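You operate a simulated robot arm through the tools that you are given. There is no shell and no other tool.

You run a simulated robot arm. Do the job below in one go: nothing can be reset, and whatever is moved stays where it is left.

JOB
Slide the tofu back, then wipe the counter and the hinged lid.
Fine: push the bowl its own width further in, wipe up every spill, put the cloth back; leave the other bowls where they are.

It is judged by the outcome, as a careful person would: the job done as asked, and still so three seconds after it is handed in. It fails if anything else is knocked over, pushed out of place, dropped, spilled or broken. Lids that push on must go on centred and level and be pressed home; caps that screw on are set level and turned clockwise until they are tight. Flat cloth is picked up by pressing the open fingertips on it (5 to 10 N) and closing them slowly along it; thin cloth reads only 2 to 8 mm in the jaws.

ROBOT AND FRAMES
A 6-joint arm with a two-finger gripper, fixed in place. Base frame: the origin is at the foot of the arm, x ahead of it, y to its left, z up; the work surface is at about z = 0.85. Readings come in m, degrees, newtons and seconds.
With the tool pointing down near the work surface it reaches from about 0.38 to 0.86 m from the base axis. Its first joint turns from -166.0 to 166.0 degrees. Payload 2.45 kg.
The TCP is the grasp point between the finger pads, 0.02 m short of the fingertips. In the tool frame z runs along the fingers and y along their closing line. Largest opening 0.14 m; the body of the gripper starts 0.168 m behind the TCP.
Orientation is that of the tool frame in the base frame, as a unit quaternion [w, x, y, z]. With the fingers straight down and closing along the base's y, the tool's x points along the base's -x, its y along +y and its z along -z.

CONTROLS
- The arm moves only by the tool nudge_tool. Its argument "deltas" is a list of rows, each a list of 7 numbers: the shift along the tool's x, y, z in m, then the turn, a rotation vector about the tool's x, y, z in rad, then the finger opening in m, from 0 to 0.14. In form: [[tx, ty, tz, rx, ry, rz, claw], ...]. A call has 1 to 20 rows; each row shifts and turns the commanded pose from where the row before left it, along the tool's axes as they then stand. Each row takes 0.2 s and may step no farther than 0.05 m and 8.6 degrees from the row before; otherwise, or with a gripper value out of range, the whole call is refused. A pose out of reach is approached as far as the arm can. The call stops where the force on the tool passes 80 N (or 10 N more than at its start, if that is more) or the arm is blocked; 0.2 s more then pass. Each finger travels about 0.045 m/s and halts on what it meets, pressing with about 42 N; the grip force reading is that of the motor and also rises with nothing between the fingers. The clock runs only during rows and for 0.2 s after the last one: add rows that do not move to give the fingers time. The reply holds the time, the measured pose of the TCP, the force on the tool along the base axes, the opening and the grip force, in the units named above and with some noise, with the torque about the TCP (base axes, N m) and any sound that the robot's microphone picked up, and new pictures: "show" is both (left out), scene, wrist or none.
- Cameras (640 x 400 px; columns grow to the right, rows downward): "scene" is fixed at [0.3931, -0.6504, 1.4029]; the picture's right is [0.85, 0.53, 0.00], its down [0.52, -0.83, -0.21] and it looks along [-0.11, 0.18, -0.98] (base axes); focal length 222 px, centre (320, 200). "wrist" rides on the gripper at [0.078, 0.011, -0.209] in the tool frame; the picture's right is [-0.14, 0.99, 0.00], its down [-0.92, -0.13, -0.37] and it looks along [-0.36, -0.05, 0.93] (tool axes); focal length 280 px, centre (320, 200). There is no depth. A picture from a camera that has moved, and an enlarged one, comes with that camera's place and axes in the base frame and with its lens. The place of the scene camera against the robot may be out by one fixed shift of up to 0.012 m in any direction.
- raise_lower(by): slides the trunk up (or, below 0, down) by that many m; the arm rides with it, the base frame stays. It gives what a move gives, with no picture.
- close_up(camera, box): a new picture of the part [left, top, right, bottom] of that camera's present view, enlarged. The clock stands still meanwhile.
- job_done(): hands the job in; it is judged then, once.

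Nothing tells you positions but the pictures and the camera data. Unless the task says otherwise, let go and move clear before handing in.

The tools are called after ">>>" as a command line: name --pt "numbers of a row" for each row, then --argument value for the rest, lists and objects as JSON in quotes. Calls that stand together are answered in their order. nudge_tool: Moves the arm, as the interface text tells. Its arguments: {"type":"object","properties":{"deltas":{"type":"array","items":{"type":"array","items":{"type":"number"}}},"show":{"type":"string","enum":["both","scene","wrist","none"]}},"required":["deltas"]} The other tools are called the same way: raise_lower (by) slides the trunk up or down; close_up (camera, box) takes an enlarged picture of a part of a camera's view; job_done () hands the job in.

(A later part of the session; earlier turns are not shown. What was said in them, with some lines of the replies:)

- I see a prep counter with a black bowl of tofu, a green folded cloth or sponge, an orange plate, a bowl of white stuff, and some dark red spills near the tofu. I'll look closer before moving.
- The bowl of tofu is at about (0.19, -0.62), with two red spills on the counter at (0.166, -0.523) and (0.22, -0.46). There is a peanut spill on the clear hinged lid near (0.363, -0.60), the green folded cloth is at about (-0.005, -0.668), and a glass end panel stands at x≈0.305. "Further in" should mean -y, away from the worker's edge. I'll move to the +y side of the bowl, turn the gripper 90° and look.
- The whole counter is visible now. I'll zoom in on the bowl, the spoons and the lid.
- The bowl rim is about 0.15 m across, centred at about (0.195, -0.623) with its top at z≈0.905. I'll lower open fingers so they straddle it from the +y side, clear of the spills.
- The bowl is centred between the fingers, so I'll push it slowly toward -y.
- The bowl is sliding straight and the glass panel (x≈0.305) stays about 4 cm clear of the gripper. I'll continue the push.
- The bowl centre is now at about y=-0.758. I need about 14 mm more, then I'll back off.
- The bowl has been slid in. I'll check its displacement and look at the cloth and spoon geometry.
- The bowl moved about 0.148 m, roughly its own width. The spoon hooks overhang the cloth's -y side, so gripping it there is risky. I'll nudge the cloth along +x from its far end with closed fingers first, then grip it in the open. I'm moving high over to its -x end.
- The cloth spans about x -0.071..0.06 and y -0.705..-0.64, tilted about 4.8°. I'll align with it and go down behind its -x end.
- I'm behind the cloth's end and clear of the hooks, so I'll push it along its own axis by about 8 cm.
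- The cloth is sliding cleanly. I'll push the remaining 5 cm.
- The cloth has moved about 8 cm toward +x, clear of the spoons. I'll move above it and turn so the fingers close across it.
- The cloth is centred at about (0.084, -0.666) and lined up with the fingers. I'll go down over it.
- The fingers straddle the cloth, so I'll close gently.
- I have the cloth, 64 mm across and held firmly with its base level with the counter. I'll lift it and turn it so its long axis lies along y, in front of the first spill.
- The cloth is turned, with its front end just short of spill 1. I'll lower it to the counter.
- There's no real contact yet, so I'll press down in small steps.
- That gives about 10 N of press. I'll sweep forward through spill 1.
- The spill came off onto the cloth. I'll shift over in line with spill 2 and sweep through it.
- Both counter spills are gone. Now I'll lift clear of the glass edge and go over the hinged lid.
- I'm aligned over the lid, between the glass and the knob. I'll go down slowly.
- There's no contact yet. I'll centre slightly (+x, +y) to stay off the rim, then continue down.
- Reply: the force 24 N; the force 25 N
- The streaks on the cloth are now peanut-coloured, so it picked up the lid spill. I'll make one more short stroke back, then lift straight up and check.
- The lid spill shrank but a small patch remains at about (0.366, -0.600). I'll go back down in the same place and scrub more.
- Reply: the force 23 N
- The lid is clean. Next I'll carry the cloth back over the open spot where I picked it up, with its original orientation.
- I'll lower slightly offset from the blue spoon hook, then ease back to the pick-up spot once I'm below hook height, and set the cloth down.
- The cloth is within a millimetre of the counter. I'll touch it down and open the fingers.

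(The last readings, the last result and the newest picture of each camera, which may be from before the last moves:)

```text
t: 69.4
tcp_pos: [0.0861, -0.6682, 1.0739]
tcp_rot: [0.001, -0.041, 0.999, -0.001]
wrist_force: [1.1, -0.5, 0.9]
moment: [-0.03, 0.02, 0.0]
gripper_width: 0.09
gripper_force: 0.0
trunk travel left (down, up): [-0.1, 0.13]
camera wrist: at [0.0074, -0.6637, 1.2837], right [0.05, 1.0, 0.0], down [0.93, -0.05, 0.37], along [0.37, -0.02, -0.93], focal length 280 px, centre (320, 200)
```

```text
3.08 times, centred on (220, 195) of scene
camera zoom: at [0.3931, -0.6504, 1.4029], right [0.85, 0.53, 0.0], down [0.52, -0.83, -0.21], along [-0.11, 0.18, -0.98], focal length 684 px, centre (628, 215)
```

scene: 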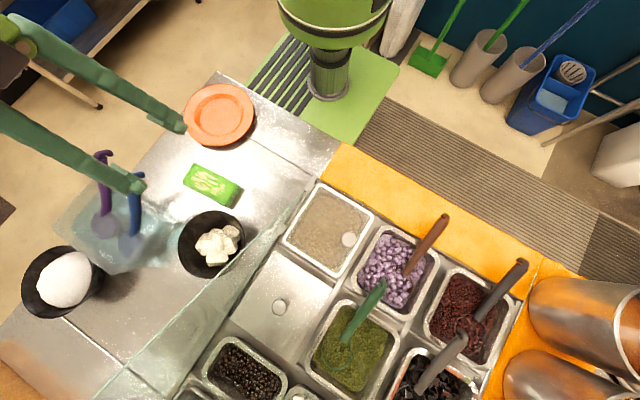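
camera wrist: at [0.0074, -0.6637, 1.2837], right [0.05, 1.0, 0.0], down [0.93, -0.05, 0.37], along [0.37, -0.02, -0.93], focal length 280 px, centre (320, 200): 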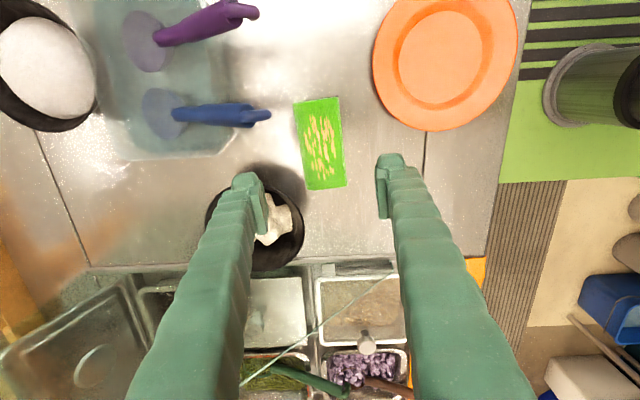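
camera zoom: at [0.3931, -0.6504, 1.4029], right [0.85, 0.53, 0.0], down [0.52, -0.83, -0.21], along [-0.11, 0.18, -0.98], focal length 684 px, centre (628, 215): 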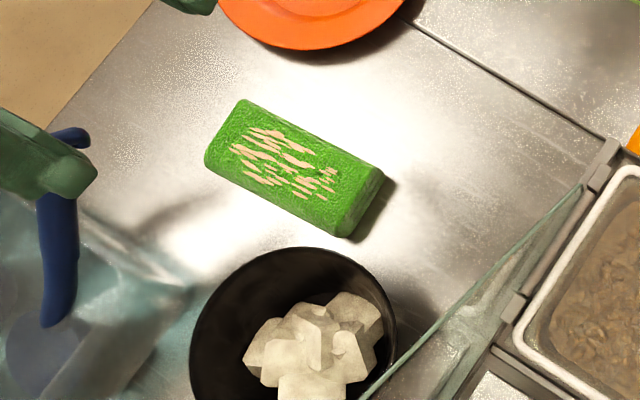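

The cloth is back where I picked it up. It needs to slide about 90 mm along its axis, toward -x, to reach its original place, so I'll go round to its +x end with closed fingers.

>>> nudge_tool --pt "-0.0333 0.0018 0 0 0 0 0.05" --pt "-0.0333 0.0018 0 0 0 0 0.0" --pt "-0.0333 0.0018 0 0 0 0 0.0" --pt "0 0 0 0 0 0.1428 0" --pt "0 0 0 0 0 0.1428 0" --pt "0 0 0 0 0 0.1428 0" --pt "0 0 0 0 0 0.1428 0" --pt "0 0 0 0 0 0.1428 0" --pt "0 0 0 0 0 0.1428 0" --pt "0 0 0 0 0 0.1428 0" --pt "0 0 0 0 0 0.1428 0" --pt "0 0 0 0 0 0.1428 0" --pt "0 0 0 0 0 0.1428 0" --pt "0 0 0 0 0 0.1428 0"

>>> close_up --camera "wrist" --box '[180, 80, 420, 280]'

```text
t: 72.4
tcp_pos: [0.1815, -0.653, 1.0746]
tcp_rot: [0.001, 0.677, 0.736, -0.001]
wrist_force: [-1.3, 1.0, -0.7]
moment: [0.03, 0.01, -0.02]
gripper_width: 0.0
gripper_force: 29.7
trunk travel left (down, up): [-0.1, 0.13]
camera wrist: at [0.187, -0.5741, 1.2844], right [1.0, -0.06, 0.0], down [-0.05, -0.93, 0.37], along [-0.02, -0.37, -0.93], focal length 280 px, centre (320, 200)
```

scene: 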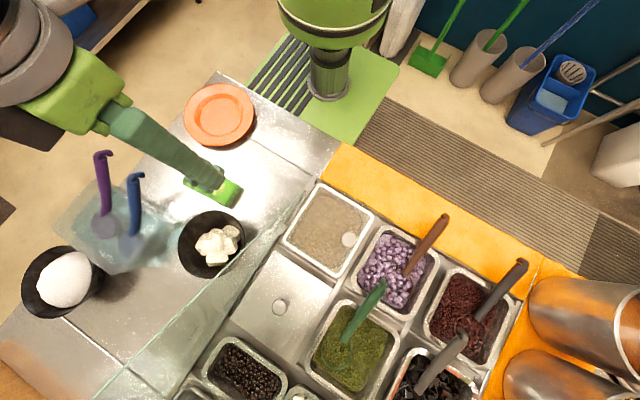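
wrist: 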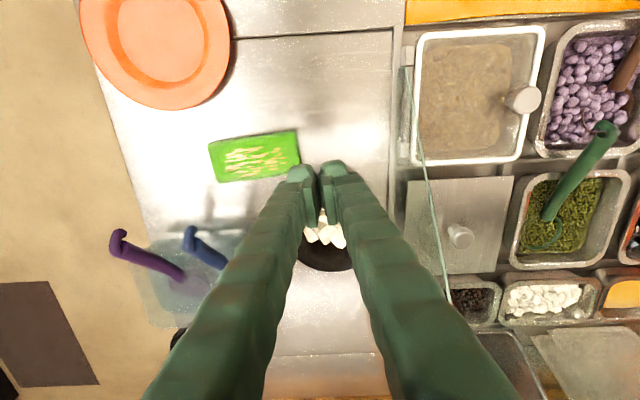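

```text
2.00 times, centred on (300, 180) of wrist
camera zoom: at [0.187, -0.5741, 1.2844], right [1.0, -0.06, 0.0], down [-0.05, -0.93, 0.37], along [-0.02, -0.37, -0.93], focal length 561 px, centre (360, 240)
```

zoom: 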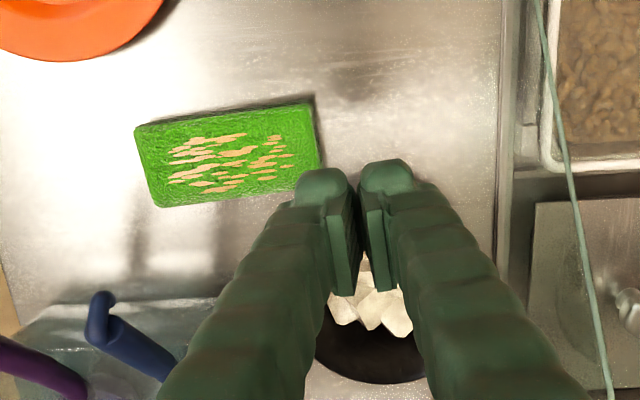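

>>> nudge_tool --pt "0 0.002 0.045 0 0 0 0" --pt "0 0 0.045 0 0 0 0" --pt "0 0 0.045 0 0 0 0" --pt "0 0 0.045 0 0 0 0" --pt "0 0 0.0135 0 0 0 0" --pt "0 0 0 0 0 0 0"

>>> close_up --camera "scene" --box '[140, 130, 300, 260]'

```text
t: 73.8
tcp_pos: [0.1852, -0.652, 0.8781]
tcp_rot: [0.0, 0.677, 0.736, 0.0]
wrist_force: [0.3, 0.4, -0.8]
moment: [0.01, -0.01, -0.01]
gripper_width: 0.0002
gripper_force: 29.1
trunk travel left (down, up): [-0.1, 0.13]
camera wrist: at [0.1901, -0.573, 1.0879], right [1.0, -0.05, 0.0], down [-0.05, -0.93, 0.37], along [-0.02, -0.37, -0.93], focal length 280 px, centre (320, 200)
```

scene: 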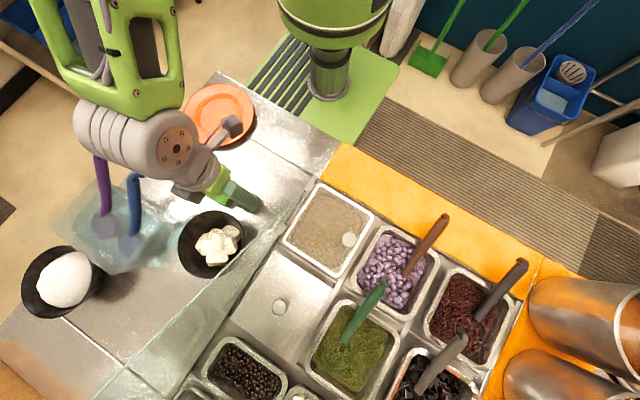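
wrist: 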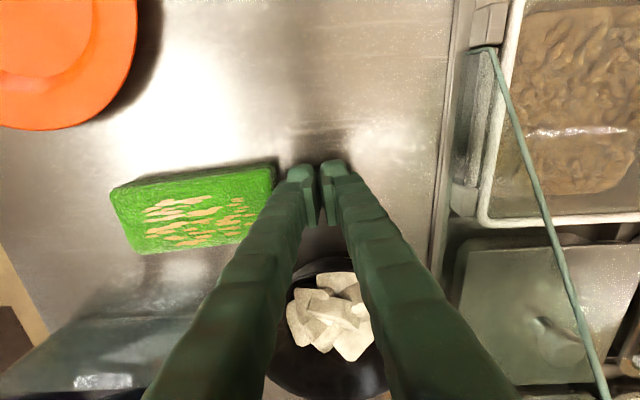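

```text
3.08 times, centred on (220, 195) of scene
camera zoom: at [0.3931, -0.6504, 1.4029], right [0.85, 0.53, 0.0], down [0.52, -0.83, -0.21], along [-0.11, 0.18, -0.98], focal length 684 px, centre (628, 215)
```

zoom: 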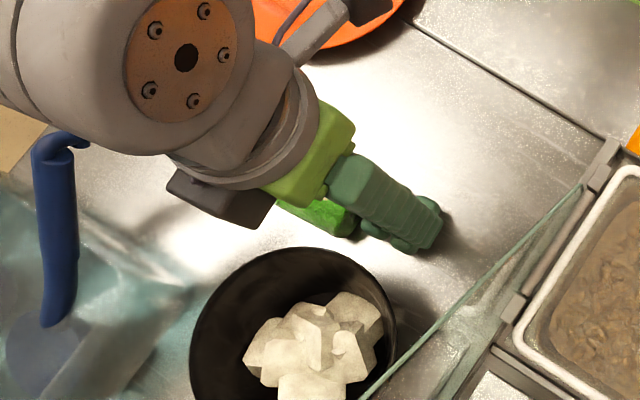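

>>> nudge_tool --pt "-0.004 -0.01 0 0 0 0 0" --pt "0 -0.01 0 0 0 0 0" --pt "0 -0.01 0 0 0 0 0" --pt "0 -0.01 0 0 0 0 0" --pt "0 -0.01 0 0 0 0 0" --pt "0 -0.01 0 0 0 0 0" --pt "0 -0.01 0 0 0 0 0" --pt "0 -0.01 0 0 0 0 0" --pt "0 0 0 0 0 0 0"

>>> close_up --camera "scene" --box '[80, 130, 240, 260]'

```text
t: 75.8
tcp_pos: [0.1035, -0.6641, 0.88]
tcp_rot: [0.001, 0.677, 0.736, -0.001]
wrist_force: [0.6, 0.1, 1.1]
moment: [-0.01, -0.02, 0.0]
gripper_width: 0.0002
gripper_force: 29.3
trunk travel left (down, up): [-0.1, 0.13]
camera wrist: at [0.1082, -0.5864, 1.0904], right [1.0, -0.05, 0.0], down [-0.05, -0.93, 0.37], along [-0.02, -0.37, -0.93], focal length 280 px, centre (320, 200)
```

scene: 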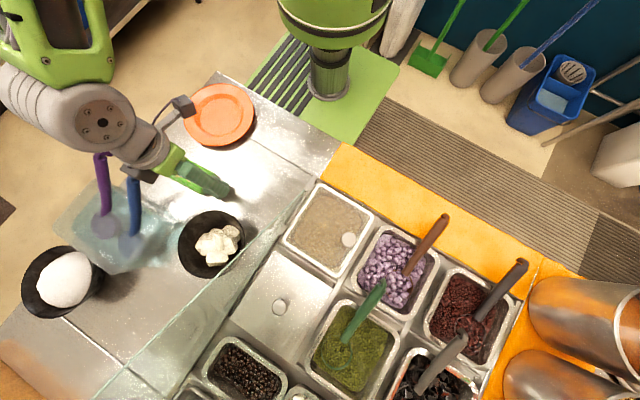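
wrist: 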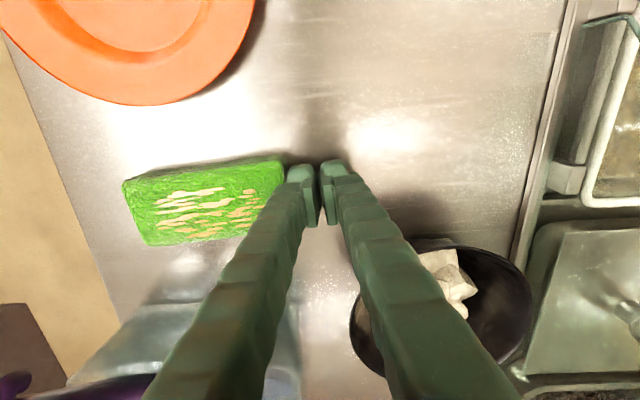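

```text
3.08 times, centred on (160, 195) of scene
camera zoom: at [0.3931, -0.6504, 1.4029], right [0.85, 0.53, 0.0], down [0.52, -0.83, -0.21], along [-0.11, 0.18, -0.98], focal length 684 px, centre (812, 215)
```

zoom: 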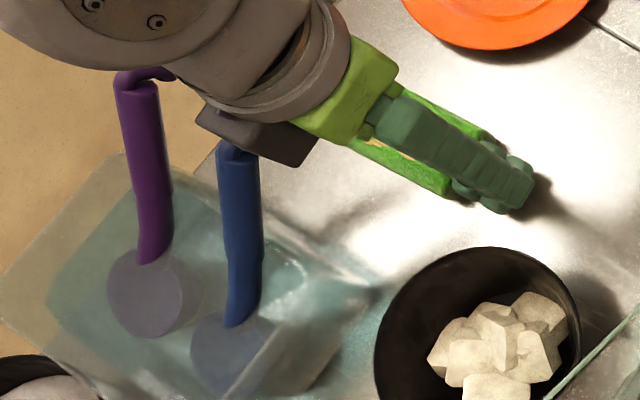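

>>> nudge_tool --pt "0 -0.01 0 0 0 0 0" --pt "0 -0.01 0 0 0 0 0" --pt "0 -0.008 0 0 0 0 0" --pt "0 0 0 0 0 0 0"

>>> close_up --camera "scene" --box '[80, 130, 240, 260]'

```text
t: 76.8
tcp_pos: [0.0769, -0.6677, 0.8807]
tcp_rot: [0.0, 0.677, 0.736, 0.0]
wrist_force: [0.7, 0.2, 0.0]
moment: [0.03, 0.01, 0.0]
gripper_width: 0.0
gripper_force: 29.2
trunk travel left (down, up): [-0.1, 0.13]
camera wrist: at [0.0816, -0.5882, 1.0904], right [1.0, -0.05, 0.0], down [-0.05, -0.93, 0.37], along [-0.02, -0.37, -0.93], focal length 280 px, centre (320, 200)
```

scene: 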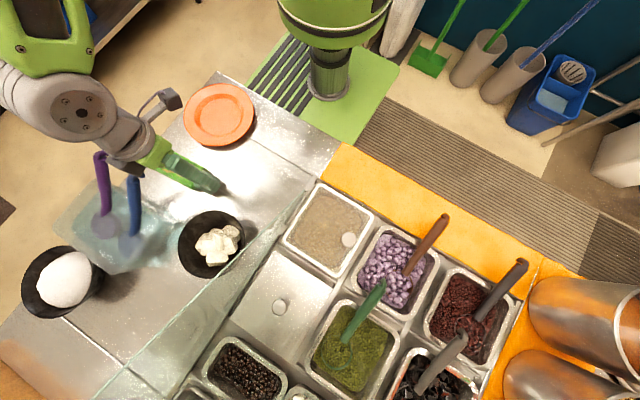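
wrist: 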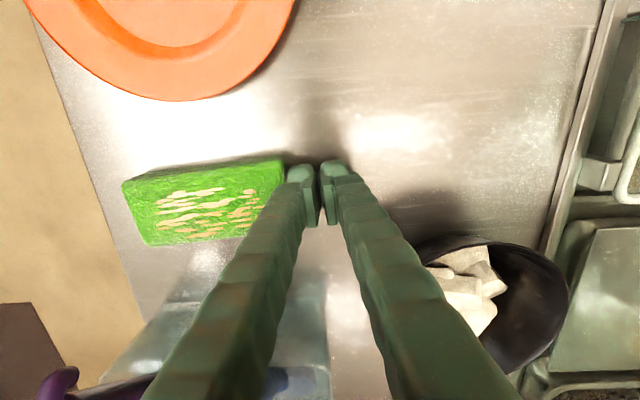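

```text
3.08 times, centred on (160, 195) of scene
camera zoom: at [0.3931, -0.6504, 1.4029], right [0.85, 0.53, 0.0], down [0.52, -0.83, -0.21], along [-0.11, 0.18, -0.98], focal length 684 px, centre (812, 215)
```

zoom: 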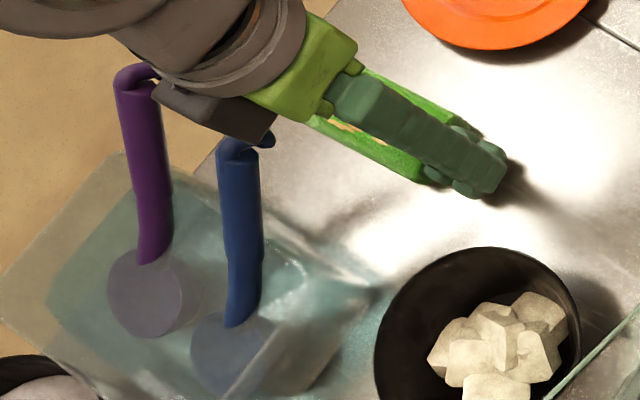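

I'm close, so I'll back off and compare with the original picture.

>>> nudge_tool --pt "0 0.02 0 0 0 0 0" --pt "0 0.02 -0.03 0 0 0 0" --pt "0 0.02 -0.05 0 0 0 0" --pt "0 0.04 -0.05 0 0 0 0" --pt "0.03 0.03 -0.03 0 0 0 0" --pt "0.04 0.02 0 0 0 0 0" --pt "0.04 0 0 0 0 0 0"

>>> close_up --camera "scene" --box '[80, 130, 240, 260]'

```text
refused: row 3 steps farther than a row can; nothing moved
```

```text
3.08 times, centred on (160, 195) of scene
camera zoom: at [0.3931, -0.6504, 1.4029], right [0.85, 0.53, 0.0], down [0.52, -0.83, -0.21], along [-0.11, 0.18, -0.98], focal length 684 px, centre (812, 215)
```

zoom: 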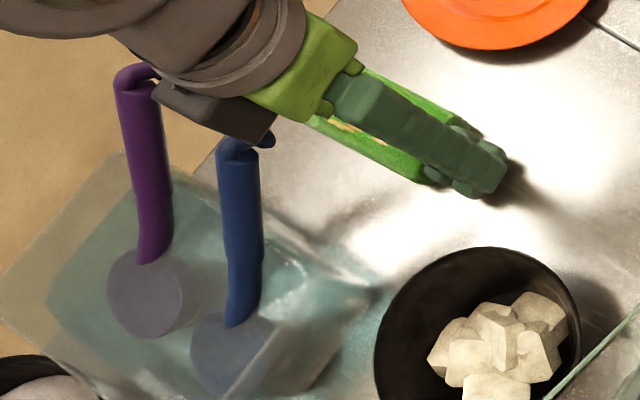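

One step was too long, so I'm redoing the retreat with shorter steps.

>>> nudge_tool --pt "0 0.02 0 0 0 0 0" --pt "0 0.02 -0.03 0 0 0 0" --pt "0 0.0 -0.045 0 0 0 0" --pt "0 0.0 -0.045 0 0 0 0" --pt "0 0.0 -0.045 0 0 0 0" --pt "0.03 0.03 0 0 0 0 0" --pt "0.035 0.025 0 0 0 0 0" --pt "0.035 0.02 0 0 0 0 0" --pt "0.035 0 0 0 0 0 0"

>>> close_up --camera "scene" --box '[80, 130, 240, 260]'

```text
t: 78.8
tcp_pos: [0.1811, -0.5234, 1.046]
tcp_rot: [-0.001, 0.677, 0.736, 0.0]
wrist_force: [-0.5, -0.2, -0.3]
moment: [-0.01, 0.03, 0.01]
gripper_width: 0.0003
gripper_force: 29.4
trunk travel left (down, up): [-0.1, 0.13]
camera wrist: at [0.1858, -0.4445, 1.2553], right [1.0, -0.05, 0.0], down [-0.05, -0.93, 0.37], along [-0.02, -0.37, -0.93], focal length 280 px, centre (320, 200)
```

scene: 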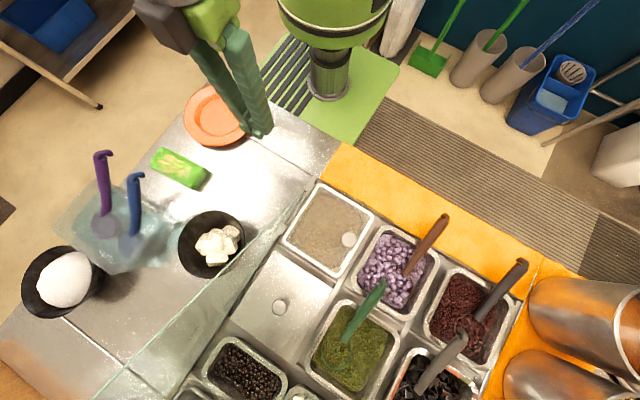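
wrist: 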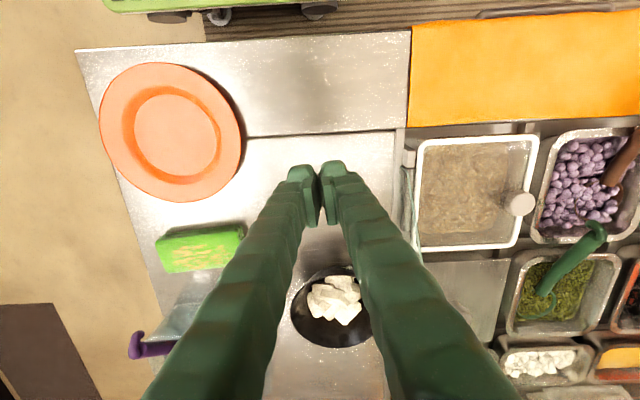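

```text
3.08 times, centred on (160, 195) of scene
camera zoom: at [0.3931, -0.6504, 1.4029], right [0.85, 0.53, 0.0], down [0.52, -0.83, -0.21], along [-0.11, 0.18, -0.98], focal length 684 px, centre (812, 215)
```

zoom: 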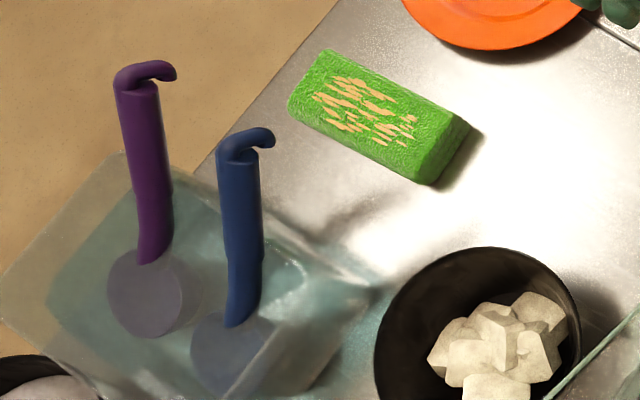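

The cloth is back within about 6 mm of its original place. I'll do a final check of the counter, the lid and everything else.

>>> close_up --camera "scene" --box '[180, 70, 380, 290]'

>>> close_up --camera "wrist" --box '[60, 0, 420, 220]'

>>> close_up --camera "wrist" --box '[380, 100, 600, 280]'

>>> close_up --camera "scene" --box '[0, 200, 260, 400]'

>>> close_up --camera "scene" --box '[280, 130, 640, 400]'

```text
1.82 times, centred on (280, 180) of scene
camera zoom: at [0.3931, -0.6504, 1.4029], right [0.85, 0.53, 0.0], down [0.52, -0.83, -0.21], along [-0.11, 0.18, -0.98], focal length 404 px, centre (393, 236)
```

zoom: 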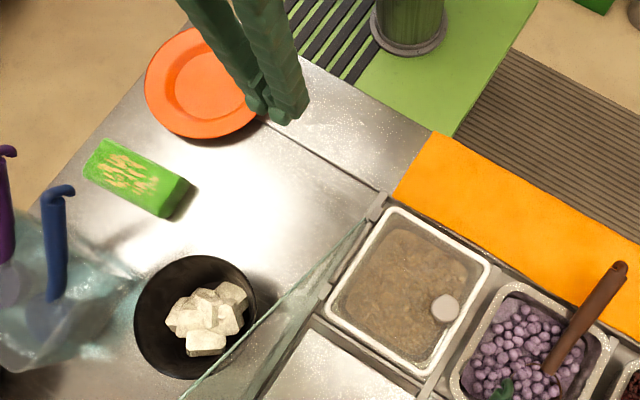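

```text
1.78 times, centred on (240, 110) of wrist
camera zoom: at [0.1858, -0.4445, 1.2553], right [1.0, -0.05, 0.0], down [-0.05, -0.93, 0.37], along [-0.02, -0.37, -0.93], focal length 498 px, centre (462, 360)
```

zoom: 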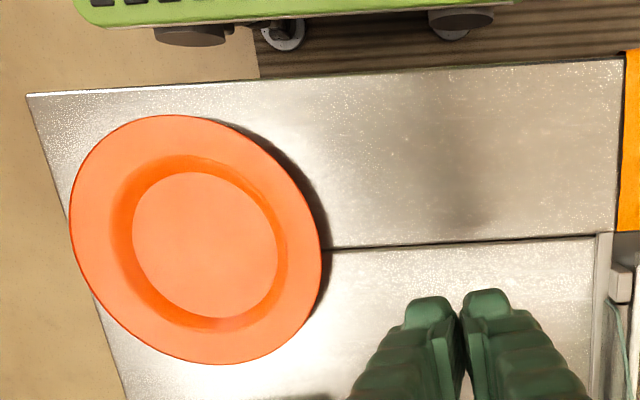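

```text
2.22 times, centred on (490, 190) of wrist
camera zoom: at [0.1858, -0.4445, 1.2553], right [1.0, -0.05, 0.0], down [-0.05, -0.93, 0.37], along [-0.02, -0.37, -0.93], focal length 623 px, centre (-58, 222)
```

zoom: 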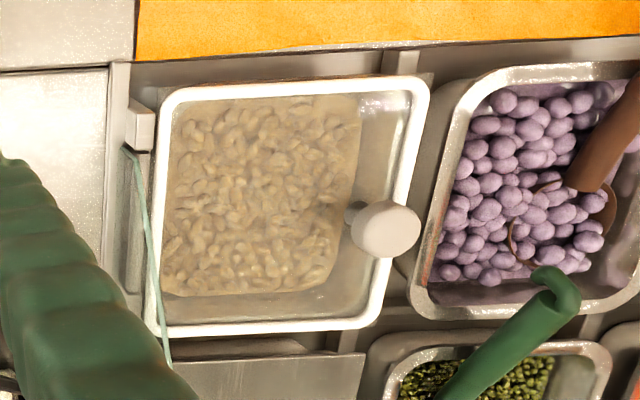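

```text
2.00 times, centred on (130, 300) of scene
camera zoom: at [0.3931, -0.6504, 1.4029], right [0.85, 0.53, 0.0], down [0.52, -0.83, -0.21], along [-0.11, 0.18, -0.98], focal length 445 px, centre (700, 0)
```

zoom: 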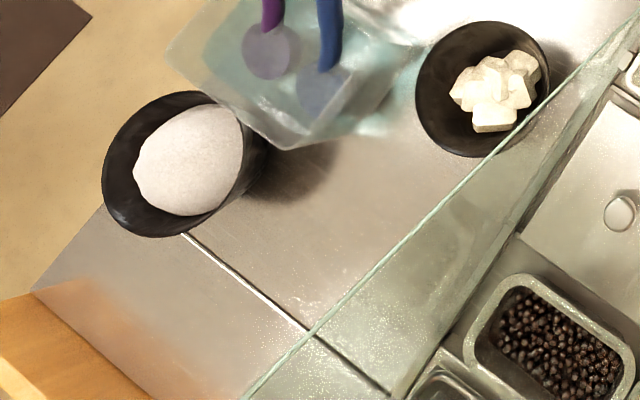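

```text
1.48 times, centred on (460, 265) of scene
camera zoom: at [0.3931, -0.6504, 1.4029], right [0.85, 0.53, 0.0], down [0.52, -0.83, -0.21], along [-0.11, 0.18, -0.98], focal length 329 px, centre (113, 104)
```

zoom: 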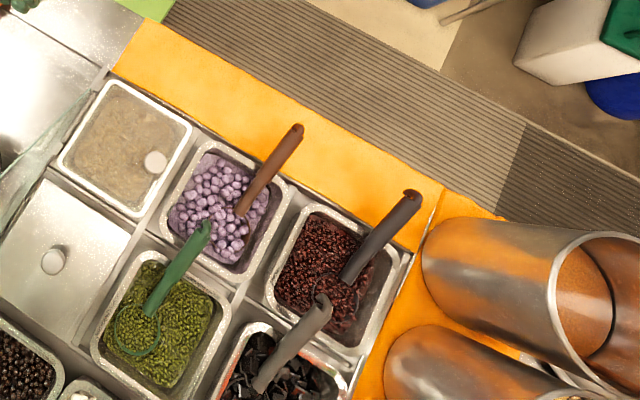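

The counter and lid are clean, and the tofu bowl sits about its own width further in. The cloth is back in its place, nothing else has moved, and the gripper is clear. I'm handing in.

>>> job_done

```text
The job is handed in.
```

The tofu bowl is slid in, all three spills are wiped up, and the cloth is back in its place. I've handed the job in; no verdict has come back.

- **Tofu bowl:** I pushed it about 0.147 m further in, away from the robot's edge of the counter. That is about its own width (0.148–0.150 m).
- **Spills:** Both dark red spills on the counter came off with the cloth. The peanut spill on the hinged lid needed a second scrub. The final close-ups show the counter and lid clean.
- **Cloth:** It lies about 6 mm from where it started, at the same angle, and has some peanut-coloured streaks from the wiping. The spoon hooks overhung it, so I slid it clear before gripping it, then pushed it back along the same line.
- **Everything else:** In the last pictures the other bowl, the plate, the spoons and the pans look undisturbed. The gripper is empty and clear of the counter.
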